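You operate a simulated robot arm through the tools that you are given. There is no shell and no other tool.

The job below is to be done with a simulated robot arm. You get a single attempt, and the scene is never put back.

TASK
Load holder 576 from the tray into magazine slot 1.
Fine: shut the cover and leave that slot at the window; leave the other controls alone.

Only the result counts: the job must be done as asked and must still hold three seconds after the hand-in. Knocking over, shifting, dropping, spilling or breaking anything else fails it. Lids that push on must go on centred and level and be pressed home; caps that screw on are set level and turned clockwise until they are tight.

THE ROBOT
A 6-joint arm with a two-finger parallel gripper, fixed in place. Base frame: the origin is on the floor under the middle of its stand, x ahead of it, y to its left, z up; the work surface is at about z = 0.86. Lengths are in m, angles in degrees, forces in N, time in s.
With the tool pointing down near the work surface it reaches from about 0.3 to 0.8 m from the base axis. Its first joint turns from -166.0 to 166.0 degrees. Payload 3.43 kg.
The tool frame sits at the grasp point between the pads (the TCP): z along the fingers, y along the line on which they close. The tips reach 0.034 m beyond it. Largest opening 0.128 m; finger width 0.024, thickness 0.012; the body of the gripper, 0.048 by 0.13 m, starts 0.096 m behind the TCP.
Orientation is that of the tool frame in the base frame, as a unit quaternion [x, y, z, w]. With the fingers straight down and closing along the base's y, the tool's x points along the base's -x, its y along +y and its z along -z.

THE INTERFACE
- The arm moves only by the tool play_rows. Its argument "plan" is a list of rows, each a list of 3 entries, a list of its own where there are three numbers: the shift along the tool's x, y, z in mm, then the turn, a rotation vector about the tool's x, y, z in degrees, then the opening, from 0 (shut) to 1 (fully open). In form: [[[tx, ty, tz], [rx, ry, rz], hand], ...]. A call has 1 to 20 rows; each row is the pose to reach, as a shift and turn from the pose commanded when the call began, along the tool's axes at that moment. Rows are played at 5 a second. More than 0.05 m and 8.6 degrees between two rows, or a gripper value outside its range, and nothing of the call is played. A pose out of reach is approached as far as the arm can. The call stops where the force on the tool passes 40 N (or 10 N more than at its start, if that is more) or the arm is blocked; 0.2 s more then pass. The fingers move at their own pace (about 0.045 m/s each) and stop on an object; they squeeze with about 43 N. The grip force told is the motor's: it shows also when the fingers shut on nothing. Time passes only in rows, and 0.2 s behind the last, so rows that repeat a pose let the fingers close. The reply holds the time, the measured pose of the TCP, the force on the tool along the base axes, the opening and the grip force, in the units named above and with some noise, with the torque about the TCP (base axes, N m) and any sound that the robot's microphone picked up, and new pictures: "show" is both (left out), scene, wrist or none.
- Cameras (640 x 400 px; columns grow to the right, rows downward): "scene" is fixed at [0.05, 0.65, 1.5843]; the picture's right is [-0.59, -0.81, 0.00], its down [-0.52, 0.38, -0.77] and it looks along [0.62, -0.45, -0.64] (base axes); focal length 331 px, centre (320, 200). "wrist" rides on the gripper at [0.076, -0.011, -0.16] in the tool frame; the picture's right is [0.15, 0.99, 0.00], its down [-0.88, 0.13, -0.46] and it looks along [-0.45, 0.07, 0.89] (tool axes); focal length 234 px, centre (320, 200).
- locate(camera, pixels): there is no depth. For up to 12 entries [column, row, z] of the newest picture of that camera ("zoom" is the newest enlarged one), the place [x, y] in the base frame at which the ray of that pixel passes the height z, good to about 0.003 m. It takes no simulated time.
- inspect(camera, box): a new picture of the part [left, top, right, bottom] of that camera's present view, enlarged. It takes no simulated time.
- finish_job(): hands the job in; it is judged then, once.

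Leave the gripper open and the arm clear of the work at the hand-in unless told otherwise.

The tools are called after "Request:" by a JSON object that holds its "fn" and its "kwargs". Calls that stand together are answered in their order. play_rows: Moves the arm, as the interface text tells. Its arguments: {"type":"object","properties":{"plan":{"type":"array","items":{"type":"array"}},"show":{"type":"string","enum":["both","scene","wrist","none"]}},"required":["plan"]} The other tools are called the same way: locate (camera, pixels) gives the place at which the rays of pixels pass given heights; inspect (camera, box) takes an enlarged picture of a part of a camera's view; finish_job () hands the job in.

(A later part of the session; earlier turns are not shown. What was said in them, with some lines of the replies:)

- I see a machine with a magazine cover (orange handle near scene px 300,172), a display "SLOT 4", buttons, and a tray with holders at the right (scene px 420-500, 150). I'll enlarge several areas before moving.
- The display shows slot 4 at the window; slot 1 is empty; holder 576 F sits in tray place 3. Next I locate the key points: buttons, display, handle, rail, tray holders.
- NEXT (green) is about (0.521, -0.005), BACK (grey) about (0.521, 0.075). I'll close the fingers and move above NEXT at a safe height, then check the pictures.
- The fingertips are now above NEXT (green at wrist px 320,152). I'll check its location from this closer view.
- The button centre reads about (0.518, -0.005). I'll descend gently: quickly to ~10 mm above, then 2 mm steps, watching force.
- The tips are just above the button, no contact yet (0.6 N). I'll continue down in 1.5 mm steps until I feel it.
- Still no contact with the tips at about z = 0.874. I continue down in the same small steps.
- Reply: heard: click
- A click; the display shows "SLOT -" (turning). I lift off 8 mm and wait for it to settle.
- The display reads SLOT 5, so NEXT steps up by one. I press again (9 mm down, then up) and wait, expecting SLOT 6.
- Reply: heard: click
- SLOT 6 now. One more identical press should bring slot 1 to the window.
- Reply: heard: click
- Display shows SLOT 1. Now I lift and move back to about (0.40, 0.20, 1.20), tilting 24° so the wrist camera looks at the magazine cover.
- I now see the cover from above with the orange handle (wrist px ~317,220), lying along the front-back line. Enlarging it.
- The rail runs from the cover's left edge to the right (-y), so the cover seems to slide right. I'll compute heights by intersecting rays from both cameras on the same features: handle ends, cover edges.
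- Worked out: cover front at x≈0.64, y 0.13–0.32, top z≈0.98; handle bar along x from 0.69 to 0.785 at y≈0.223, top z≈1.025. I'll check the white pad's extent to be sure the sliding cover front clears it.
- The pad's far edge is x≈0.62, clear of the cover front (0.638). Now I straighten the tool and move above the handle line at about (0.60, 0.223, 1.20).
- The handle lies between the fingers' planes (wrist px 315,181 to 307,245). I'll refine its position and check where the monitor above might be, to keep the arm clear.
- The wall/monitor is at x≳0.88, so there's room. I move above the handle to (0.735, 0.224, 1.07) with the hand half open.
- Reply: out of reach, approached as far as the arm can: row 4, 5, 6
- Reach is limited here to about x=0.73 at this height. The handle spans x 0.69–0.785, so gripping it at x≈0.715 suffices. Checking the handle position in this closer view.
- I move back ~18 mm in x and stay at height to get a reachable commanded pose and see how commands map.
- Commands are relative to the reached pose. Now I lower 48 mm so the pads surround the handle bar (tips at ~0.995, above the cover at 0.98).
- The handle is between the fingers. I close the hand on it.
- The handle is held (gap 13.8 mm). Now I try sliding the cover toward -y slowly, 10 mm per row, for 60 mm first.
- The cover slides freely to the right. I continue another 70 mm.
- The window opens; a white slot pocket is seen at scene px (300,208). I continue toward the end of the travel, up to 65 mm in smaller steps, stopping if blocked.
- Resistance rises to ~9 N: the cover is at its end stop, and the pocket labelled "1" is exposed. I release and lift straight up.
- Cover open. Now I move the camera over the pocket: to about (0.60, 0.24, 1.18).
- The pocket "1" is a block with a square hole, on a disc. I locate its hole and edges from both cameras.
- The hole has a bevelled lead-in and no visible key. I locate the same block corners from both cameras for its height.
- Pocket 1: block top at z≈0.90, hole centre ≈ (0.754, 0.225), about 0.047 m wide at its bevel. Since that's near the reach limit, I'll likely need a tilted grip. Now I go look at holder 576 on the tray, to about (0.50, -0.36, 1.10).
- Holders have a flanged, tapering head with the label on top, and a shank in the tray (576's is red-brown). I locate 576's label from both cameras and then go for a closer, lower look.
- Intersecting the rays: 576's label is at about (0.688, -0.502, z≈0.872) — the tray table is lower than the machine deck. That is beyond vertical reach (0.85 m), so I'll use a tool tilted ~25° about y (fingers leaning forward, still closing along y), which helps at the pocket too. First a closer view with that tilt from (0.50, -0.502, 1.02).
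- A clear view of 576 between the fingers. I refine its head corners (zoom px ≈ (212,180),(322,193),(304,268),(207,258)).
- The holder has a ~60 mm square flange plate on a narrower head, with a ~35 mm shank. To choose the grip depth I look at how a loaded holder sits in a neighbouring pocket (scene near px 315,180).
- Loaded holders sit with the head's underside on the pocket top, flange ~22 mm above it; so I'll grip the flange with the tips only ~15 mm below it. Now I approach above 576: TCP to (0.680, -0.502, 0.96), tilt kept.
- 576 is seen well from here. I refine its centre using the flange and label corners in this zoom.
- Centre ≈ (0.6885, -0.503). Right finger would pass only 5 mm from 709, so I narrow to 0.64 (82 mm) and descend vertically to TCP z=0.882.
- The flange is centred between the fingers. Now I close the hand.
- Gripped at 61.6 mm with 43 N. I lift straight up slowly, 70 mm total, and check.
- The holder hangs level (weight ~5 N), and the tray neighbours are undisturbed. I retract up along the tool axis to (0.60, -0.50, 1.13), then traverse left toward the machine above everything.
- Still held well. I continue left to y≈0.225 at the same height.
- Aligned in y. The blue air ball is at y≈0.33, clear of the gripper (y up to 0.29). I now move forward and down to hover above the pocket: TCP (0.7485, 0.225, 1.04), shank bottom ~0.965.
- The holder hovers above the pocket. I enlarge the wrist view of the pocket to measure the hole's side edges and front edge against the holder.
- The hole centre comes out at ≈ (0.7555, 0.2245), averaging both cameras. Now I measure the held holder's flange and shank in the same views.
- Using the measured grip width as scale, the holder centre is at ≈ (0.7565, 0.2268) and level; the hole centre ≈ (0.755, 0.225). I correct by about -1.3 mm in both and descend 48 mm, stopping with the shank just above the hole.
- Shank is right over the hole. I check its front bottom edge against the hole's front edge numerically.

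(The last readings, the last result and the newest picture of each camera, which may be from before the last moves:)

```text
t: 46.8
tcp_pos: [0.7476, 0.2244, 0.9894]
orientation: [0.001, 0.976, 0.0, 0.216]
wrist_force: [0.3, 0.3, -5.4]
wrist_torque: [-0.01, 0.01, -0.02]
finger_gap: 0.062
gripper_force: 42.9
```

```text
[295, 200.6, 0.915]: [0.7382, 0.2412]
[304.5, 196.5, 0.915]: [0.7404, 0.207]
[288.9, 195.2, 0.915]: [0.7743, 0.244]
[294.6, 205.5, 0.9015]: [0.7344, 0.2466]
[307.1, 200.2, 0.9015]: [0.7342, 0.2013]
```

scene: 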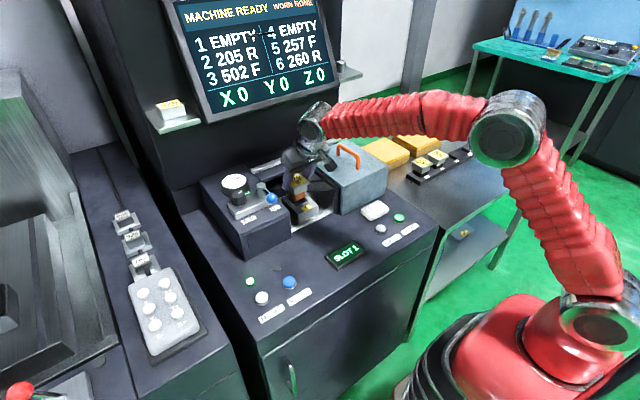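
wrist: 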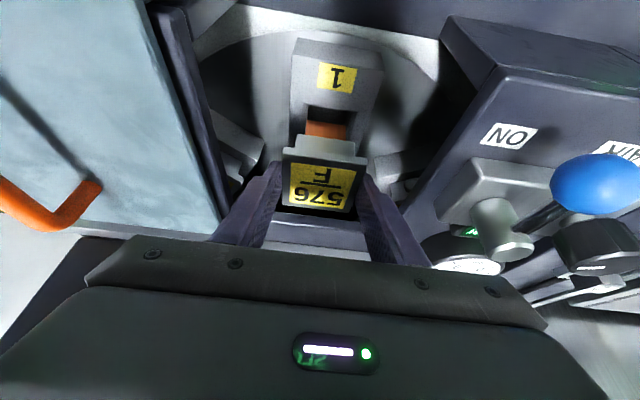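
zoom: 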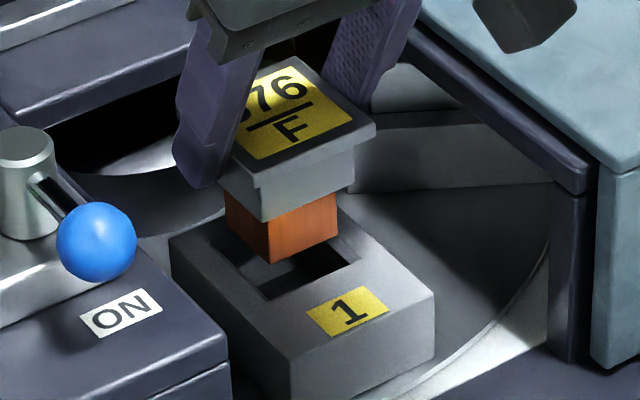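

Aligned within ~1–2 mm, well inside the bevel. I nudge +0.8 mm in y and descend 18 mm in small steps, watching force.

Request:
{"fn": "play_rows", "kwargs": {"plan": [[[1.3, 0.8, 2.7], [0, 0, 0], 0.3], [[2.5, 0.8, 5.4], [0, 0, 0], 0.3], [[3.8, 0.8, 8.2], [0, 0, 0], 0.3], [[5.1, 0.8, 10.9], [0, 0, 0], 0.3], [[6.3, 0.8, 13.6], [0, 0, 0], 0.3], [[7.6, 0.8, 16.3], [0, 0, 0], 0.3]], "show": "both"}}

Request:
{"fn": "inspect", "kwargs": {"camera": "scene", "box": [275, 165, 330, 220]}}

Request:
{"fn": "inspect", "kwargs": {"camera": "wrist", "box": [260, 60, 390, 220]}}

```text
t: 48.2
tcp_pos: [0.7468, 0.2244, 0.9752]
orientation: [0.0, 0.976, 0.001, 0.219]
wrist_force: [-0.5, -0.1, -0.1]
wrist_torque: [0.06, 0.09, 0.02]
finger_gap: 0.0617
gripper_force: 43.3
```

scene: 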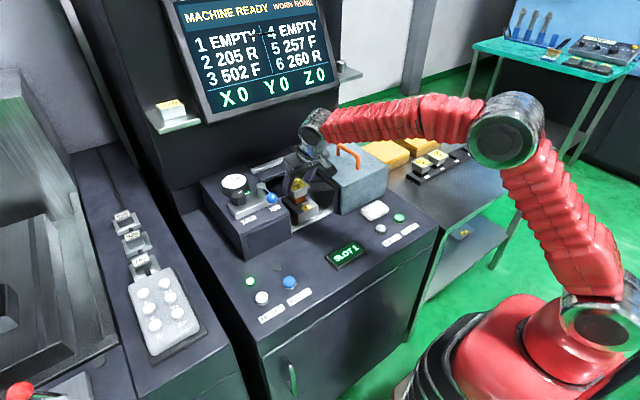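
wrist: 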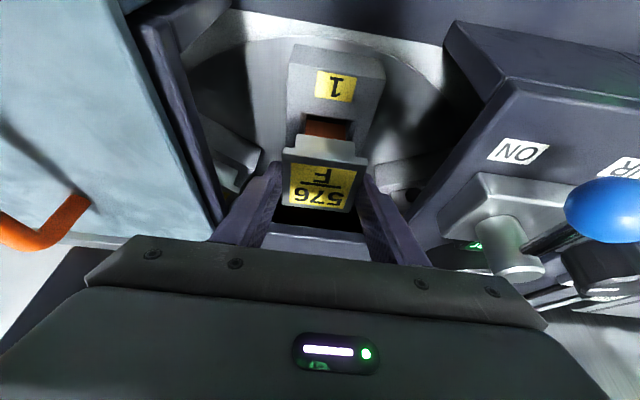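

```text
7.27 times, centred on (302, 192) of scene
```

zoom: 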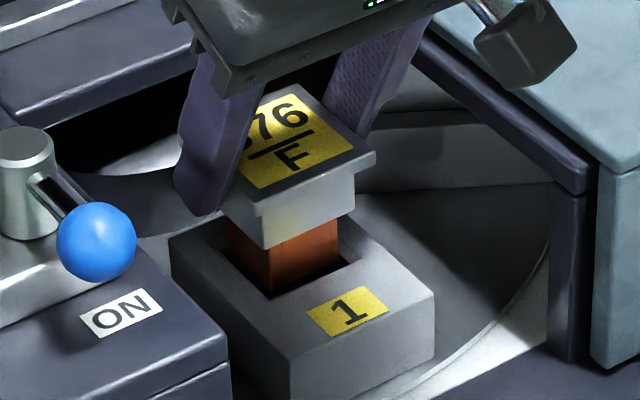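

```text
2.50 times, centred on (325, 140) of wrist
```

zoom: 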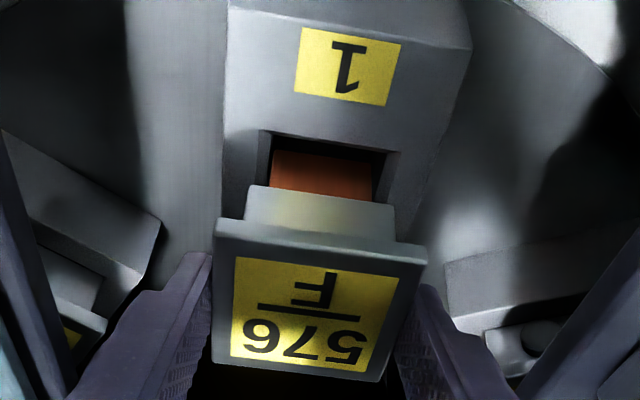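

Light contact now (about 5 N up) with torque suggesting the front edge of the shank touches the bevel. I shift +1.5 mm in x, -0.5 mm in y, and continue down slowly 8 mm.

Request:
{"fn": "play_rows", "kwargs": {"plan": [[[-1.4, -0.5, 0.6], [0, 0, 0], 0.3], [[-0.6, -0.5, 2.4], [0, 0, 0], 0.3], [[0.3, -0.5, 4.2], [0, 0, 0], 0.3], [[1.1, -0.5, 6.1], [0, 0, 0], 0.3], [[2, -0.5, 7.9], [0, 0, 0], 0.3]], "show": "both"}}

Request:
{"fn": "inspect", "kwargs": {"camera": "scene", "box": [275, 165, 330, 220]}}

Request:
{"fn": "inspect", "kwargs": {"camera": "wrist", "box": [260, 60, 390, 220]}}

```text
t: 49.4
tcp_pos: [0.7482, 0.2241, 0.9655]
orientation: [0.001, 0.976, 0.0, 0.216]
wrist_force: [-24.7, 0.4, 2.3]
wrist_torque: [-0.09, 1.37, -0.42]
finger_gap: 0.0618
gripper_force: 42.9
```

scene: 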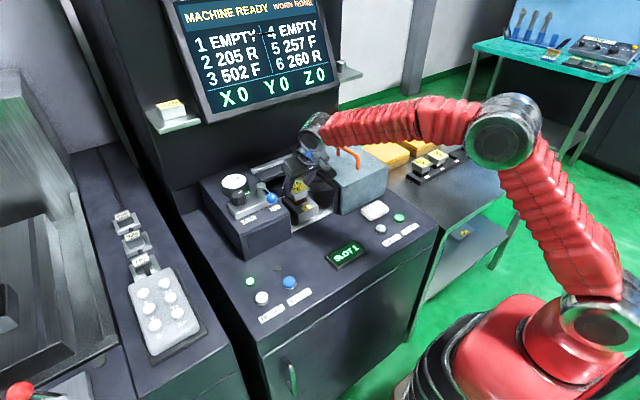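
wrist: 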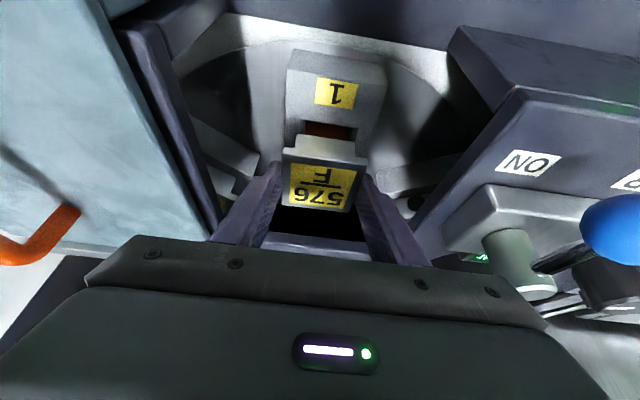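

```text
7.27 times, centred on (302, 192) of scene
```

zoom: 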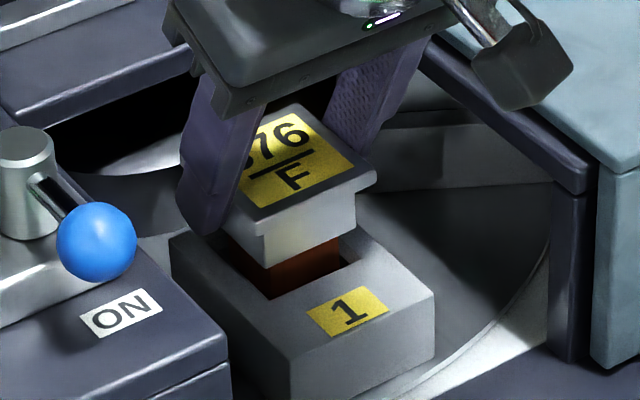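

```text
2.50 times, centred on (325, 140) of wrist
```

zoom: 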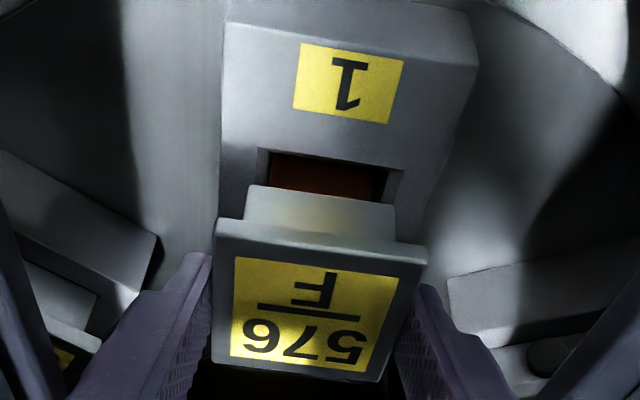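

A -25 N force in x: the shank's rear edge is now pressing the hole's rear wall, so my +1.5 mm was the wrong way (the shank is already entering). I move back -x in half-millimetre steps at this height to relieve it.

Request:
{"fn": "play_rows", "kwargs": {"plan": [[[0.45, 0, -0.21], [0, 0, 0], 0.3], [[0.9, 0, -0.42], [0, 0, 0], 0.3], [[1.36, 0, -0.63], [0, 0, 0], 0.3], [[1.36, 0, -0.63], [0, 0, 0], 0.3]], "show": "none"}}

```text
t: 50.4
tcp_pos: [0.7474, 0.2247, 0.9646]
orientation: [0.0, 0.976, 0.001, 0.218]
wrist_force: [-9.0, 2.2, -3.5]
wrist_torque: [0.16, 0.6, -0.12]
finger_gap: 0.062
gripper_force: 43.3
```

The x force fell from -25 to -9 N. Another 0.9 mm back.

Request:
{"fn": "play_rows", "kwargs": {"plan": [[[0.4, 0, -0.19], [0, 0, 0], 0.3], [[0.8, 0, -0.38], [0, 0, 0], 0.3], [[0.8, 0, -0.38], [0, 0, 0], 0.3]], "show": "none"}}

```text
t: 51.2
tcp_pos: [0.7469, 0.2246, 0.9644]
orientation: [0.001, 0.976, 0.0, 0.217]
wrist_force: [-0.1, 0.4, -5.4]
wrist_torque: [0.02, 0.01, -0.02]
finger_gap: 0.0618
gripper_force: 43.1
```

No contact force now except the weight: the shank is free in the hole. I continue straight down 10 mm in 2 mm steps.

Request:
{"fn": "play_rows", "kwargs": {"plan": [[[0.85, 0, 1.8], [0, 0, 0], 0.3], [[1.7, 0, 3.6], [0, 0, 0], 0.3], [[2.5, 0, 5.4], [0, 0, 0], 0.3], [[3.4, 0, 7.2], [0, 0, 0], 0.3], [[4.2, 0, 9.1], [0, 0, 0], 0.3]], "show": "both"}}

Request:
{"fn": "inspect", "kwargs": {"camera": "scene", "box": [275, 165, 330, 220]}}

Request:
{"fn": "inspect", "kwargs": {"camera": "wrist", "box": [260, 60, 390, 220]}}

```text
t: 52.4
tcp_pos: [0.7473, 0.2249, 0.9533]
orientation: [0.001, 0.976, 0.0, 0.216]
wrist_force: [0.3, -0.2, -5.6]
wrist_torque: [-0.01, 0.0, 0.02]
finger_gap: 0.0618
gripper_force: 42.8
```

scene: 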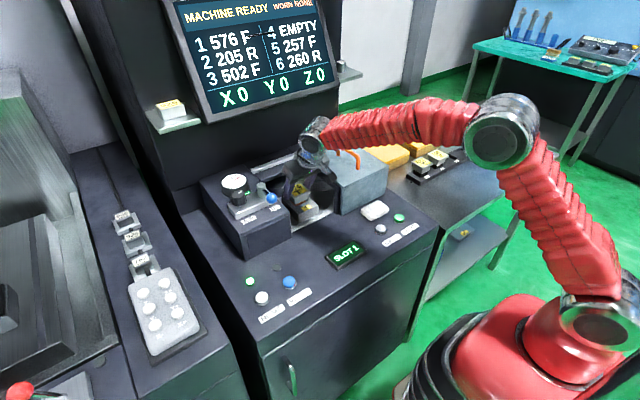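
wrist: 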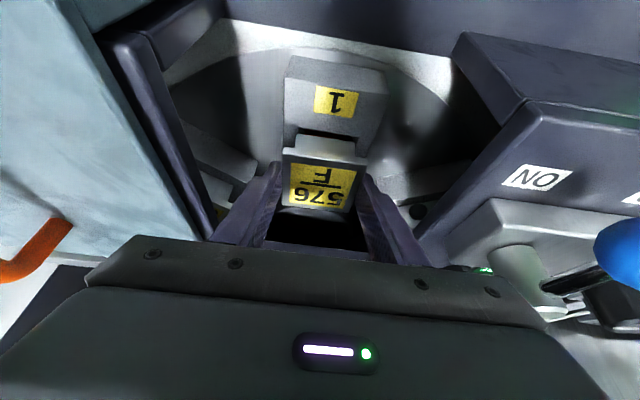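

```text
7.27 times, centred on (302, 192) of scene
```

zoom: 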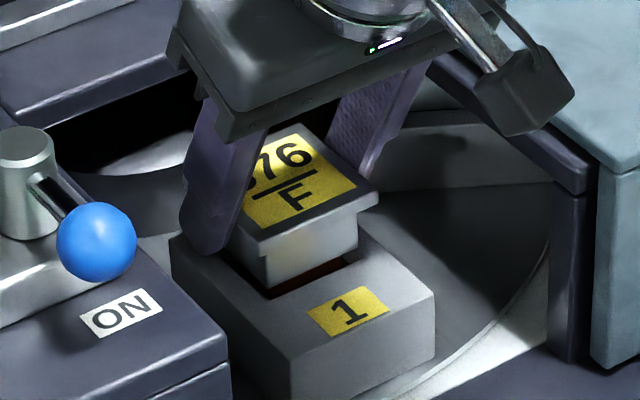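

```text
2.50 times, centred on (325, 140) of wrist
```

zoom: 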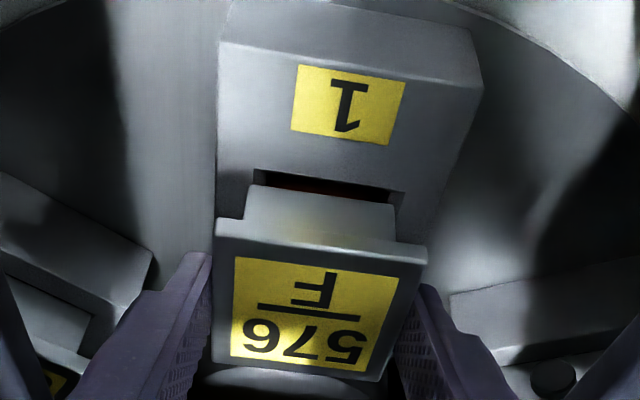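

The display already reads "1 576 F". I continue down in 1.5 mm steps until it seats.

Request:
{"fn": "play_rows", "kwargs": {"plan": [[[0.65, 0, 1.35], [0, 0, 0], 0.3], [[1.3, 0, 2.7], [0, 0, 0], 0.3], [[1.9, 0, 4.1], [0, 0, 0], 0.3], [[2.5, 0, 5.4], [0, 0, 0], 0.3]], "show": "wrist"}}

Request:
{"fn": "inspect", "kwargs": {"camera": "scene", "box": [275, 165, 330, 220]}}

```text
t: 53.4
tcp_pos: [0.7475, 0.2246, 0.9505]
orientation: [0.0, 0.976, 0.001, 0.219]
wrist_force: [-5.1, -3.0, 15.6]
wrist_torque: [0.41, -0.32, 0.08]
finger_gap: 0.0618
gripper_force: 43.3
```

wrist: 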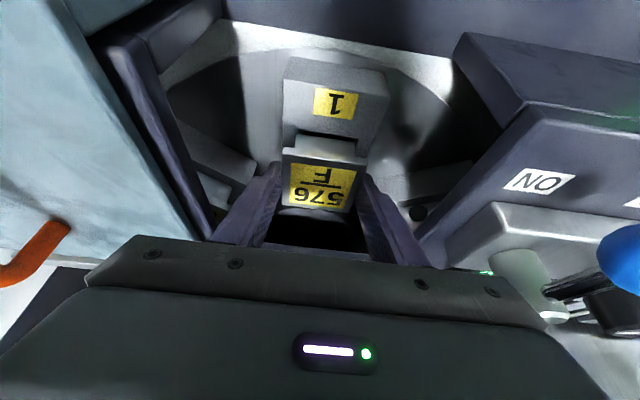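

```text
7.27 times, centred on (302, 192) of scene
```

zoom: 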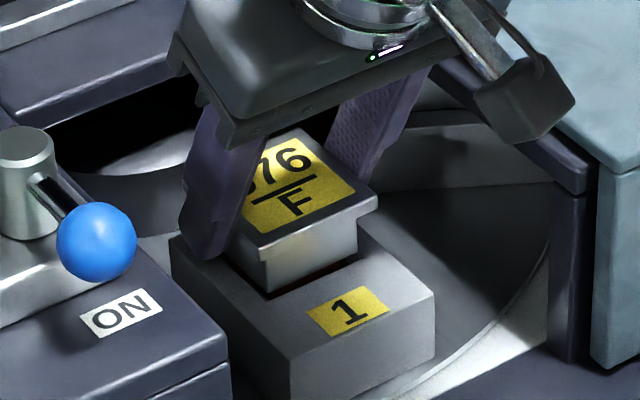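

Contact: ~21 N upward, with torque pointing to the head's rear-left bottom corner meeting the pocket. I look closely before releasing.

Request:
{"fn": "inspect", "kwargs": {"camera": "scene", "box": [288, 182, 318, 212]}}

Request:
{"fn": "inspect", "kwargs": {"camera": "wrist", "box": [270, 110, 380, 220]}}

Request:
{"fn": "inspect", "kwargs": {"camera": "scene", "box": [170, 0, 330, 110]}}

```text
13.33 times, centred on (303, 197) of scene
```

zoom: 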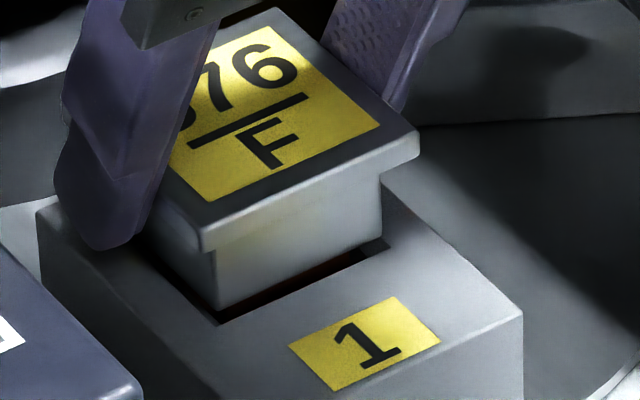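

```text
3.64 times, centred on (325, 165) of wrist
```

zoom: 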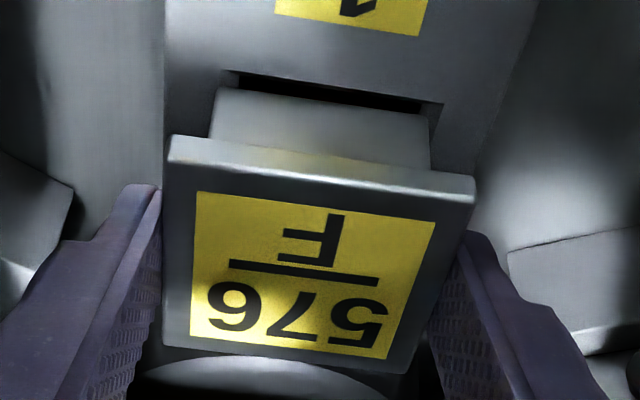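

```text
3.64 times, centred on (250, 55) of scene
```

zoom: 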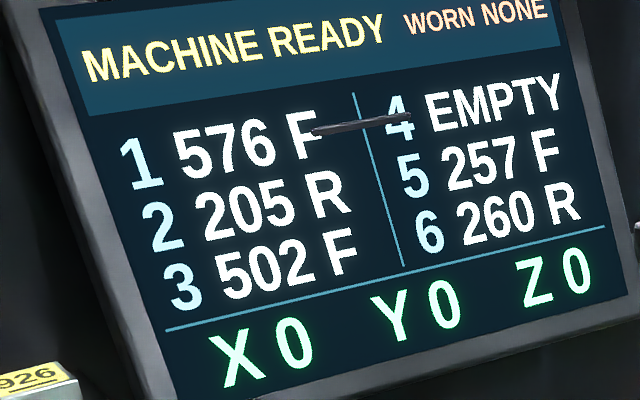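

The head's underside is right at the pocket top and the screen lists 1 = 576 F. I back the command off 3 mm to unload, then open the hand slightly and let the holder settle.

Request:
{"fn": "play_rows", "kwargs": {"plan": [[[-0.6, 0, -1.3], [0, 0, 0], 0.3], [[-1.2, 0, -2.6], [0, 0, 0], 0.3], [[-1.2, 0, -2.6], [0, 0, 0], 0.3]], "show": "none"}}

```text
t: 54.2
tcp_pos: [0.7472, 0.2252, 0.9502]
orientation: [0.001, 0.976, 0.001, 0.218]
wrist_force: [5.6, 1.4, 7.8]
wrist_torque: [0.38, -0.6, -0.09]
finger_gap: 0.0616
gripper_force: 43.9
```

Nearly unloaded. Now I open the fingers just clear of the flange and watch it settle.

Request:
{"fn": "play_rows", "kwargs": {"plan": [[[0, 0, 0], [0, 0, 0], 0.5], [[0, 0, 0], [0, 0, 0], 0.55], [[0, 0, 0], [0, 0, 0], 0.6], [[0, 0, 0], [0, 0, 0], 0.6]], "show": "both"}}

Request:
{"fn": "inspect", "kwargs": {"camera": "scene", "box": [288, 182, 318, 212]}}

Request:
{"fn": "inspect", "kwargs": {"camera": "wrist", "box": [270, 110, 380, 220]}}

```text
t: 55.2
tcp_pos: [0.7465, 0.2247, 0.9505]
orientation: [0.001, 0.976, 0.001, 0.216]
wrist_force: [0.7, 0.2, -1.1]
wrist_torque: [0.04, 0.03, 0.02]
finger_gap: 0.0767
gripper_force: 0.0
```

scene: 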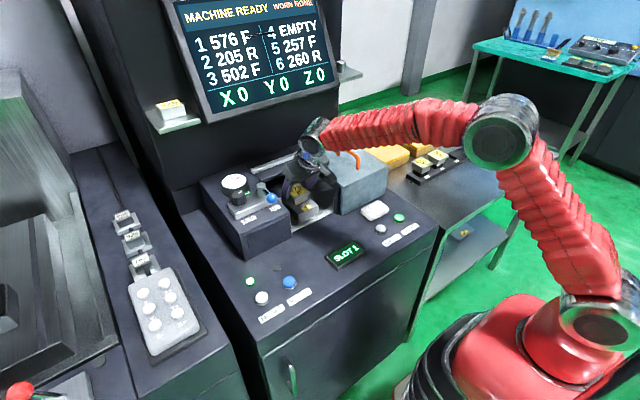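
wrist: 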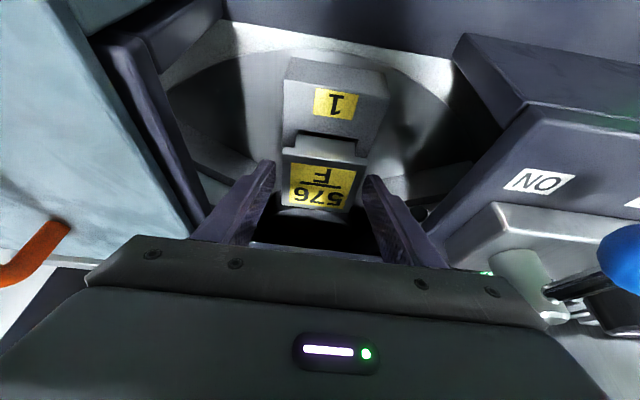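

```text
13.33 times, centred on (303, 197) of scene
```

zoom: 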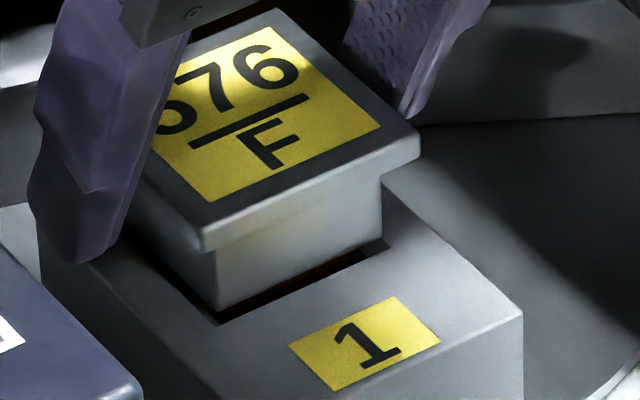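

```text
3.64 times, centred on (325, 165) of wrist
```

zoom: 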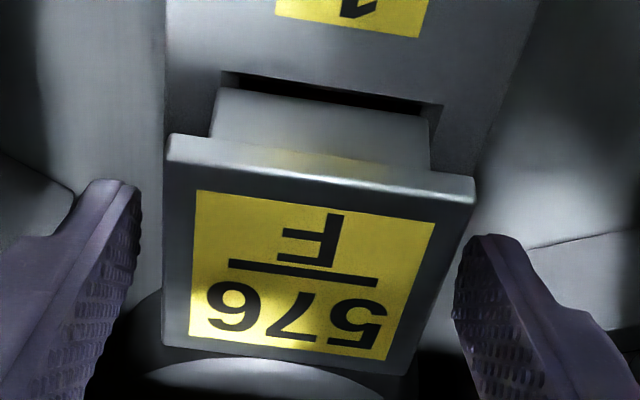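

The holder stayed in place, level in the pocket. To be sure it is home, I lift off vertically 55 mm, close the fingers, and then press gently on its top centre.

Request:
{"fn": "play_rows", "kwargs": {"plan": [[[-4.2, 0, -9.1], [0, 0, 0], 0.62], [[-12.7, 0, -27.2], [0, 0, 0], 0.62], [[-23.3, 0, -49.8], [0, 0, 0], 0.62], [[-23.3, 0, -49.8], [0, 0, 0], 0.3], [[-26.9, 0, -48.1], [0, 0, 0], 0], [[-26.9, 0, -48.1], [0, 0, 0], 0], [[-26.9, 0, -48.1], [0, 0, 0], 0], [[-26.9, 0, -48.1], [0, 0, 0], 0]], "show": "both"}}

Request:
{"fn": "inspect", "kwargs": {"camera": "scene", "box": [280, 170, 335, 215]}}

Request:
{"fn": "inspect", "kwargs": {"camera": "wrist", "box": [260, 60, 390, 220]}}

```text
t: 57.0
tcp_pos: [0.751, 0.2246, 1.0051]
orientation: [0.001, 0.976, 0.0, 0.217]
wrist_force: [0.2, 0.2, 0.3]
wrist_torque: [0.0, -0.02, 0.0]
finger_gap: 0.0
gripper_force: 22.4
```

scene: 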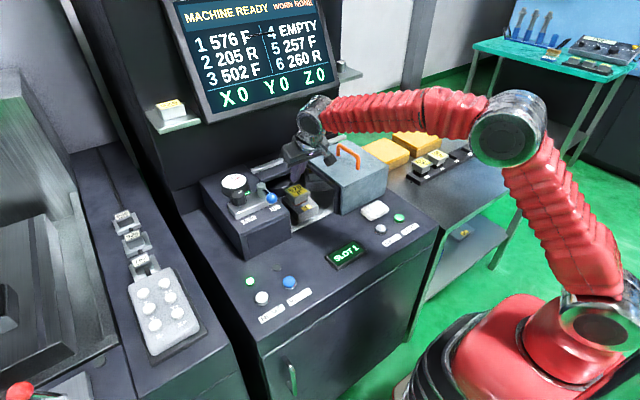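
wrist: 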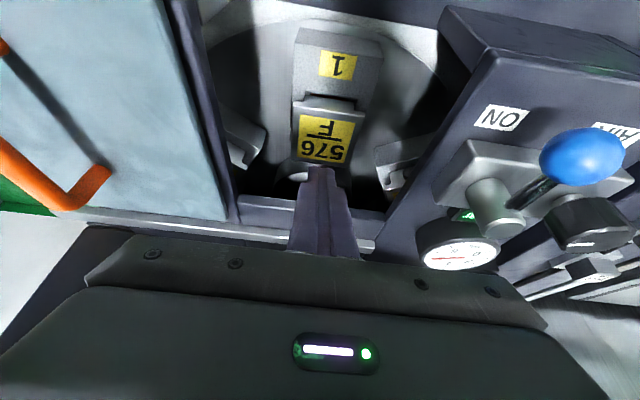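

```text
8.89 times, centred on (308, 192) of scene
```

zoom: 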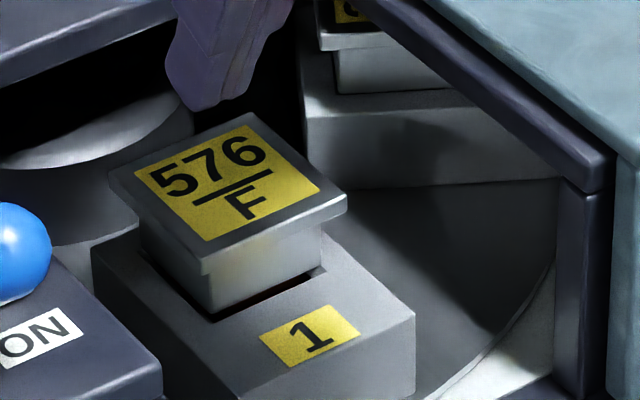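

```text
2.50 times, centred on (325, 140) of wrist
```

zoom: 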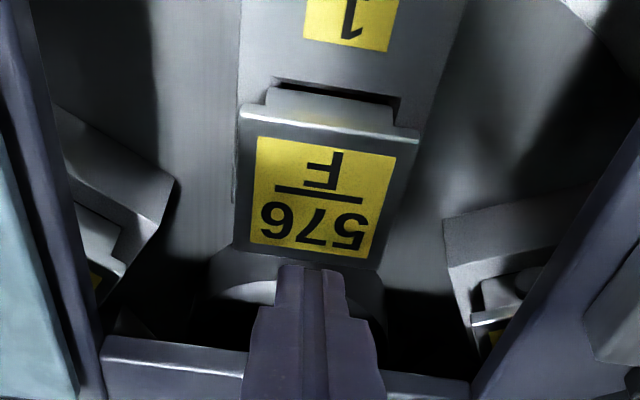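

576 sits level in pocket 1, matching the depth of the neighbouring holder. I press lightly on the top centre: down 26 mm, then 1.5 mm steps.

Request:
{"fn": "play_rows", "kwargs": {"plan": [[[4.2, 0, 9.1], [0, 0, 0], 0], [[8.5, 0, 18.1], [0, 0, 0], 0], [[11, 0, 23.6], [0, 0, 0], 0], [[11.6, 0, 24.9], [0, 0, 0], 0], [[12.3, 0, 26.3], [0, 0, 0], 0], [[12.9, 0, 27.6], [0, 0, 0], 0]], "show": "wrist"}}

Request:
{"fn": "inspect", "kwargs": {"camera": "scene", "box": [280, 170, 335, 215]}}

```text
t: 58.4
tcp_pos: [0.7511, 0.2245, 0.9761]
orientation: [0.001, 0.976, 0.0, 0.217]
wrist_force: [-0.3, -1.2, 1.8]
wrist_torque: [0.01, 0.03, 0.0]
finger_gap: 0.0
gripper_force: 32.6
```

wrist: 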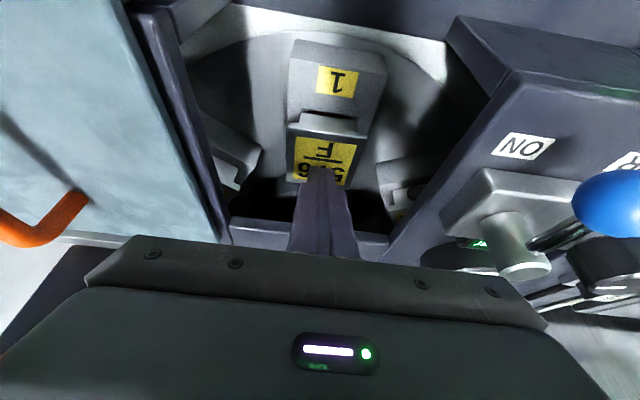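

```text
8.89 times, centred on (308, 192) of scene
```

zoom: 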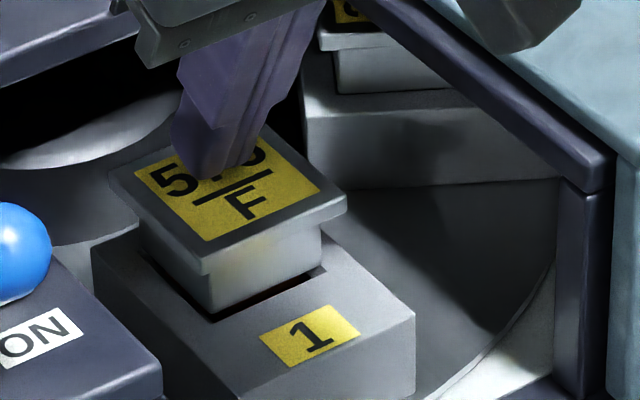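

Almost touching. I press down up to 5 mm more in 1 mm steps and read the force.

Request:
{"fn": "play_rows", "kwargs": {"plan": [[[0.4, 0, 0.9], [0, 0, 0], 0], [[0.85, 0, 1.8], [0, 0, 0], 0], [[1.3, 0, 2.7], [0, 0, 0], 0], [[1.7, 0, 3.6], [0, 0, 0], 0]], "show": "wrist"}}

Request:
{"fn": "inspect", "kwargs": {"camera": "scene", "box": [280, 170, 335, 215]}}

```text
t: 59.4
tcp_pos: [0.7504, 0.224, 0.9752]
orientation: [0.001, 0.975, 0.001, 0.221]
wrist_force: [-11.2, -2.0, 35.6]
wrist_torque: [-0.09, 0.24, -0.11]
finger_gap: 0.0002
gripper_force: 33.3
```

wrist: 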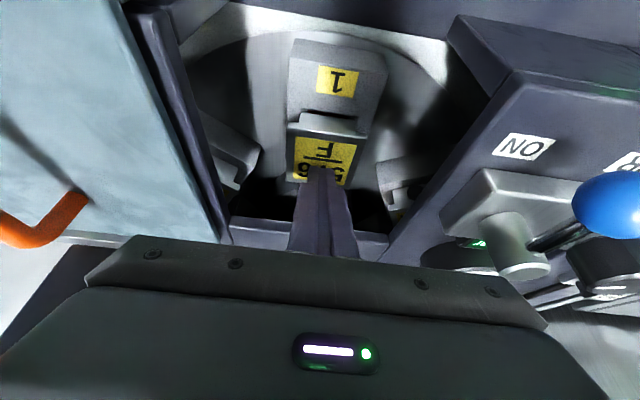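

```text
8.89 times, centred on (308, 192) of scene
```

zoom: 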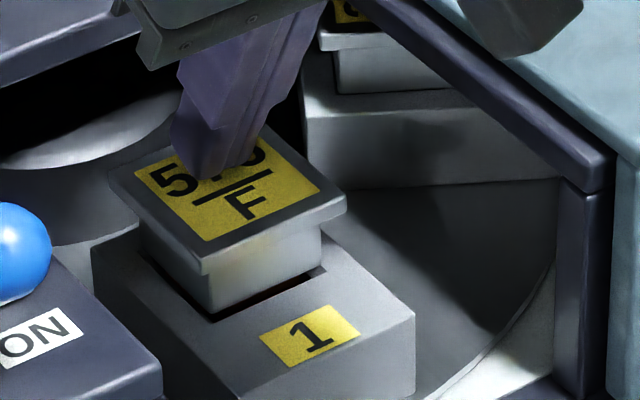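

35 N produced no movement — the holder is home. I lift off, move back over the cover handle at (0.7145, 0.0345, 1.12) and straighten the tool to vertical.

Request:
{"fn": "play_rows", "kwargs": {"plan": [[[-8.5, 0, -18], [0, 0, 0], 0], [[-8.5, 0, -60], [0, 0, 0], 0], [[-8.5, 0, -100], [0, 0, 0], 0], [[-10, 0, -140], [0, 0, 0], 0], [[-13, -30, -143], [0, 4, 0], 0.1], [[-17, -62, -145], [0, 9, 0], 0.2], [[-21, -94, -146], [0, 13, 0], 0.3], [[-25, -126, -146.6], [0, 17, 0], 0.4], [[-28, -158, -146.6], [0, 21, 0], 0.45], [[-28.7, -189.5, -146.6], [0, 25, 0], 0.45], [[-28.7, -189.5, -146.6], [0, 25, 0], 0.45]], "show": "both"}}

```text
t: 61.8
tcp_pos: [0.7144, 0.0344, 1.1159]
orientation: [0.0, 1.0, 0.001, 0.0]
wrist_force: [-1.3, -0.9, -0.2]
wrist_torque: [-0.01, 0.02, 0.02]
finger_gap: 0.0576
gripper_force: 0.1
```

scene: 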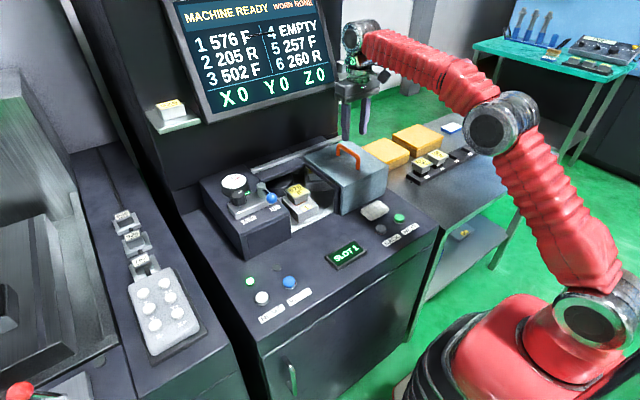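
wrist: 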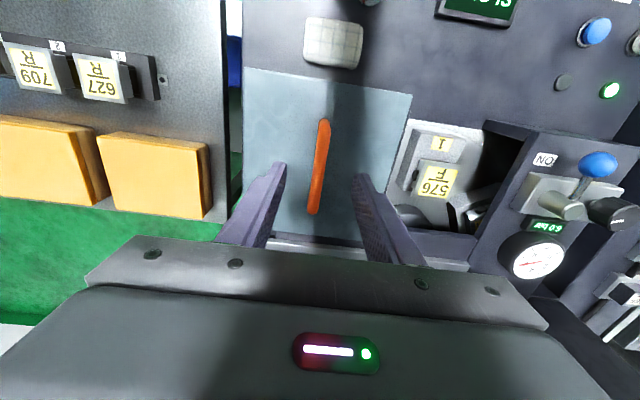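

I'm above the handle (wrist px 320,165). Lowering to z≈1.0295 and gripping it.

Request:
{"fn": "play_rows", "kwargs": {"plan": [[[0, 0, 30], [0, 0, 0], 0.45], [[0, 0, 60], [0, 0, 0], 0.45], [[0, 0, 78], [0, 0, 0], 0.45], [[0, 0, 86.5], [0, 0, 0], 0.45], [[0, 0, 86.5], [0, 0, 0], 0.2], [[0, 0, 86.5], [0, 0, 0], 0], [[0, 0, 86.5], [0, 0, 0], 0], [[0, 0, 86.5], [0, 0, 0], 0]], "show": "wrist"}}

```text
t: 63.6
tcp_pos: [0.7139, 0.0349, 1.0304]
orientation: [0.001, 1.0, 0.001, 0.0]
wrist_force: [-0.5, -1.7, -1.5]
wrist_torque: [-0.01, -0.24, -0.02]
finger_gap: 0.0137
gripper_force: 38.7
```

wrist: 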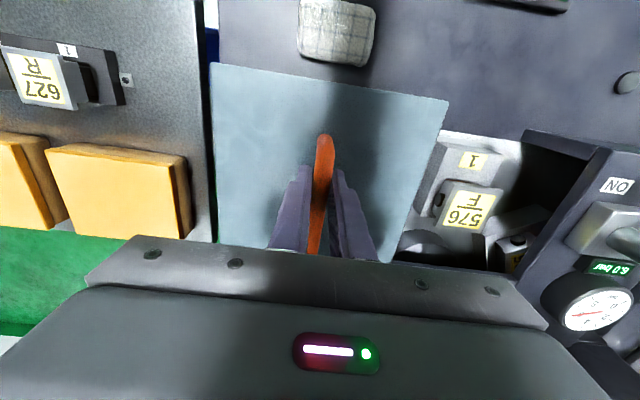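

The handle is held (gap 13.7 mm). I slide the cover left (+y), 12 mm per row, 120 mm first.

Request:
{"fn": "play_rows", "kwargs": {"plan": [[[0, 5, 0], [0, 0, 0], 0], [[0, 14, 0], [0, 0, 0], 0], [[0, 26, 0], [0, 0, 0], 0], [[0, 38, 0], [0, 0, 0], 0], [[0, 50, 0], [0, 0, 0], 0], [[0, 62, 0], [0, 0, 0], 0], [[0, 74, 0], [0, 0, 0], 0], [[0, 86, 0], [0, 0, 0], 0], [[0, 98, 0], [0, 0, 0], 0], [[0, 110, 0], [0, 0, 0], 0], [[0, 122, 0], [0, 0, 0], 0]], "show": "both"}}

```text
t: 66.0
tcp_pos: [0.714, 0.1574, 1.0289]
orientation: [0.0, 1.0, 0.001, 0.0]
wrist_force: [-10.9, -2.1, -13.8]
wrist_torque: [0.01, 0.37, 0.05]
finger_gap: 0.0134
gripper_force: 44.3
```

scene: 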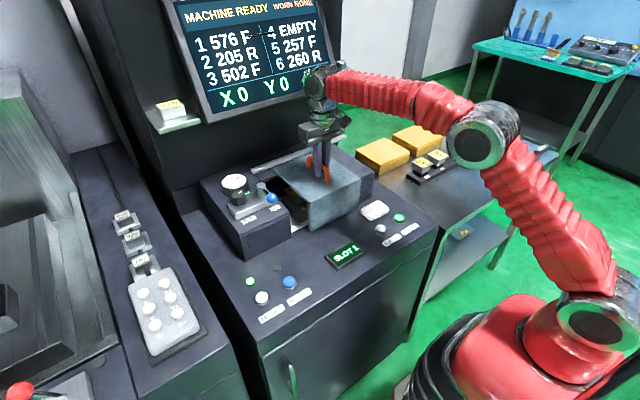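
wrist: 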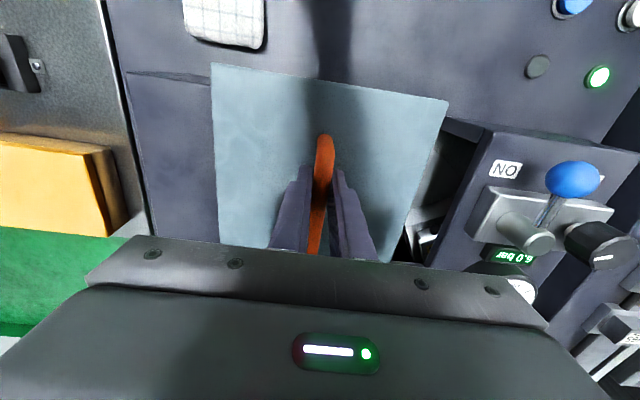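

The cover slides smoothly; mild side loads (-11 N x, -14 N z), so I ease 1 mm back and down while sliding the remaining ~66 mm.

Request:
{"fn": "play_rows", "kwargs": {"plan": [[[0.7, 8, 0.7], [0, 0, 0], 0], [[1, 18, 1], [0, 0, 0], 0], [[1, 28, 1], [0, 0, 0], 0], [[1, 38, 1], [0, 0, 0], 0], [[1, 47, 1], [0, 0, 0], 0], [[1, 54, 1], [0, 0, 0], 0], [[1, 60, 1], [0, 0, 0], 0], [[1, 64, 1], [0, 0, 0], 0], [[1, 66.5, 1], [0, 0, 0], 0]], "show": "both"}}

```text
t: 68.0
tcp_pos: [0.7147, 0.223, 1.0291]
orientation: [0.0, 1.0, 0.002, 0.001]
wrist_force: [7.2, 0.7, 2.5]
wrist_torque: [-0.01, 0.33, 0.02]
finger_gap: 0.0134
gripper_force: 44.9
```

scene: 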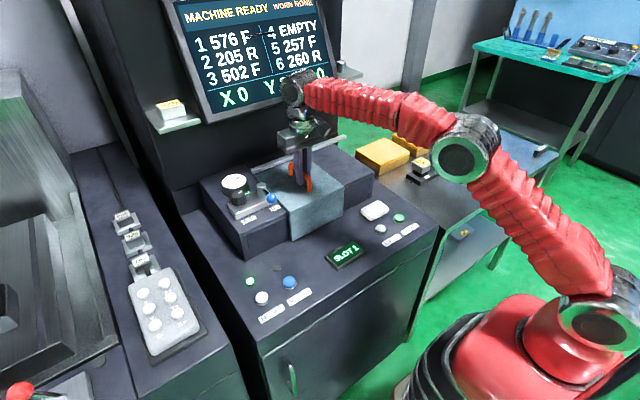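
wrist: 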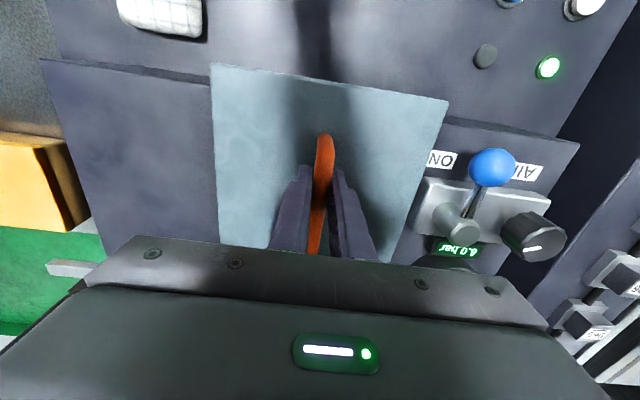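

The cover is back at y≈0.223 with no stop felt yet. I push on in 1 mm steps to feel the closed stop.

Request:
{"fn": "play_rows", "kwargs": {"plan": [[[0, 1, 0], [0, 0, 0], 0], [[0, 2, 0], [0, 0, 0], 0], [[0, 3, 0], [0, 0, 0], 0], [[0, 3, 0], [0, 0, 0], 0]], "show": "wrist"}}

```text
t: 69.0
tcp_pos: [0.7145, 0.2247, 1.0301]
orientation: [0.0, 1.0, 0.0, 0.002]
wrist_force: [7.8, -12.6, 8.4]
wrist_torque: [-0.17, -0.55, 0.08]
finger_gap: 0.0139
gripper_force: 45.2
```

wrist: 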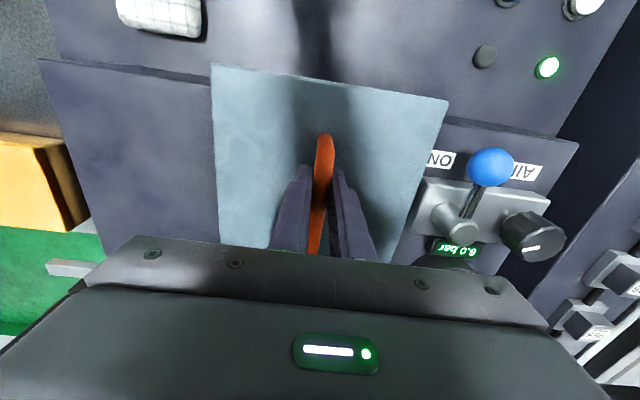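

A -12.6 N stop force at y=0.2247: the cover is fully shut. I release the handle and lift straight up.

Request:
{"fn": "play_rows", "kwargs": {"plan": [[[0, 2.5, 0], [0, 0, 0], 0.15], [[0, 2, 0], [0, 0, 0], 0.3], [[0, 2, 0], [0, 0, 0], 0.45], [[0, 2, 0], [0, 0, 0], 0.45], [[0, 2, -20], [0, 0, 0], 0.45], [[0, 2, -50], [0, 0, 0], 0.45]], "show": "both"}}

```text
t: 70.4
tcp_pos: [0.7139, 0.229, 1.0787]
orientation: [0.0, 1.0, 0.001, -0.001]
wrist_force: [0.0, -0.5, -0.5]
wrist_torque: [0.01, 0.01, 0.0]
finger_gap: 0.0575
gripper_force: 0.1
```

scene: 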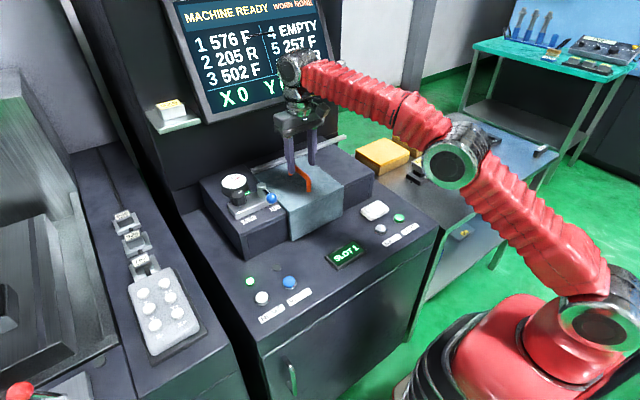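
wrist: 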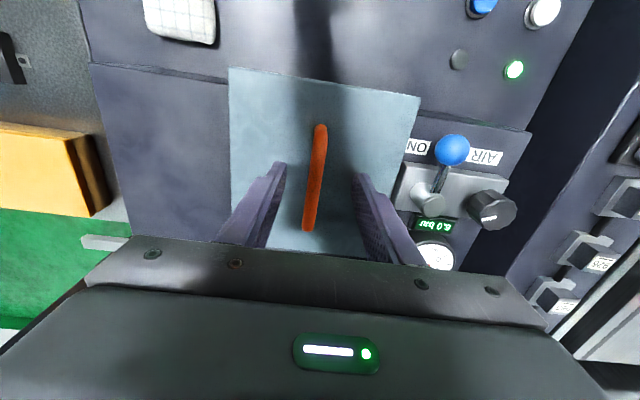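

Cover shut and released. I raise the arm and return to roughly the start pose, open hand, to check everything.

Request:
{"fn": "play_rows", "kwargs": {"plan": [[[0, 0, -40], [0, 0, 0], 0.5], [[30, -15, -60], [0, 0, 0], 0.6], [[65, -35, -75], [0, 0, 0], 0.8], [[100, -55, -90], [0, 0, 0], 1], [[135, -75, -100], [0, 0, 0], 1], [[170, -95, -110], [0, 0, 0], 1], [[205, -115, -115], [0, 0, 0], 1], [[240, -138, -120], [0, 0, 0], 1], [[268, -160, -120], [0, 0, 0], 1], [[268, -160, -120], [0, 0, 0], 1]], "show": "both"}}

Request:
{"fn": "inspect", "kwargs": {"camera": "scene", "box": [190, 120, 390, 280]}}

Request:
{"fn": "inspect", "kwargs": {"camera": "scene", "box": [160, 0, 360, 130]}}

Request:
{"fn": "inspect", "kwargs": {"camera": "scene", "box": [340, 100, 560, 250]}}

```text
t: 72.6
tcp_pos: [0.4451, 0.0684, 1.1977]
orientation: [-0.001, 1.0, 0.001, 0.001]
wrist_force: [0.4, -0.3, -0.6]
wrist_torque: [-0.03, 0.0, -0.02]
finger_gap: 0.1281
gripper_force: 0.1
out of reach, approached as far as the arm can: row 1, 2, 3
```

scene: 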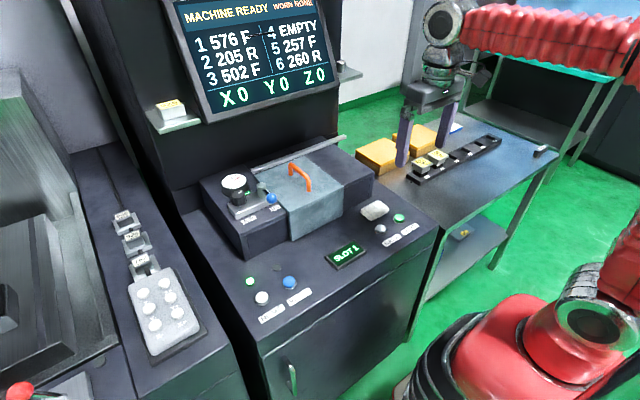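
wrist: 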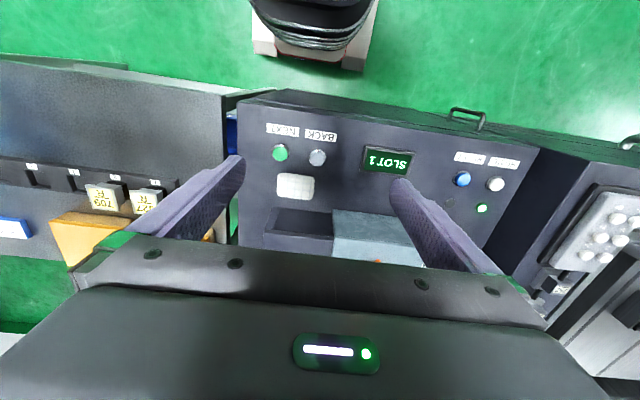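

```text
2.50 times, centred on (290, 200) of scene
```

zoom: 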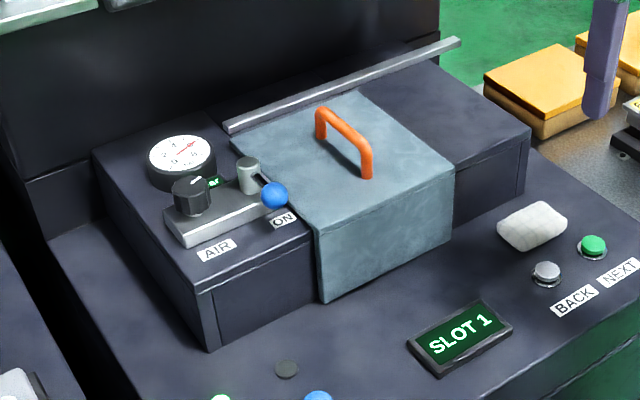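

```text
3.08 times, centred on (260, 65) of scene
```

zoom: 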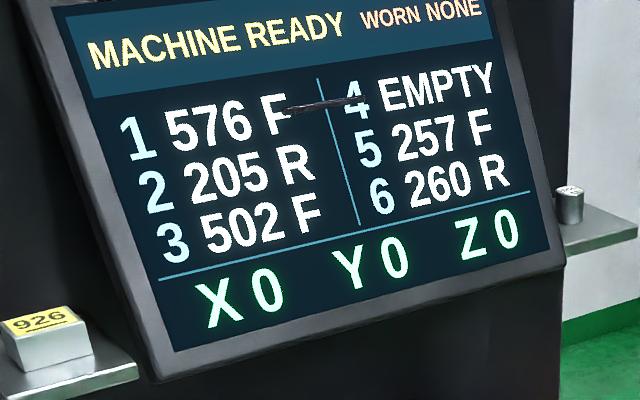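

```text
2.67 times, centred on (450, 175) of scene
```

zoom: 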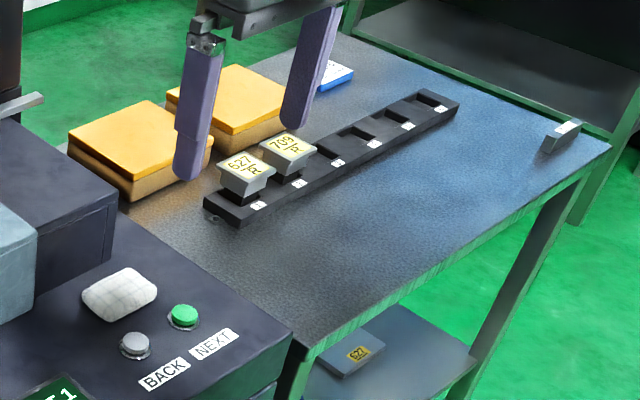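

The screen shows MACHINE READY with 1 = 576 F. The display reads SLOT 1 and the cover is shut as it was at the start. The air controls, the white pad and the other holders look unmoved, and the arm is clear with the hand open, so I hand in.

Request:
{"fn": "finish_job", "kwargs": {}}

```text
The job is handed in.
```

Holder 576 is loaded in magazine slot 1, the cover is shut, and slot 1 is at the window. I have handed the job in, but no verdict has come back.

- **Slot:** I pressed NEXT three times, with the cover still shut, to go from slot 4 to slot 1. The panel display reads SLOT 1.
- **Holder:** I lifted 576 from tray place 3 and set it level in the slot 1 pocket. A 35 N push on top did not move it, so I judged it fully seated. The machine screen now lists 1 as 576 F and shows MACHINE READY.
- **Bump on entry:** As the holder went in, it pressed against the back wall of the pocket with about 25 N. I eased it back, and it then went down freely.
- **Cover:** I slid it closed until it met its stop.
- **Everything else:** I did not touch BACK, HOME, RESET or the air controls. The final pictures show the other holders and nearby items where they were.

The arm is back near its starting position with the gripper open.
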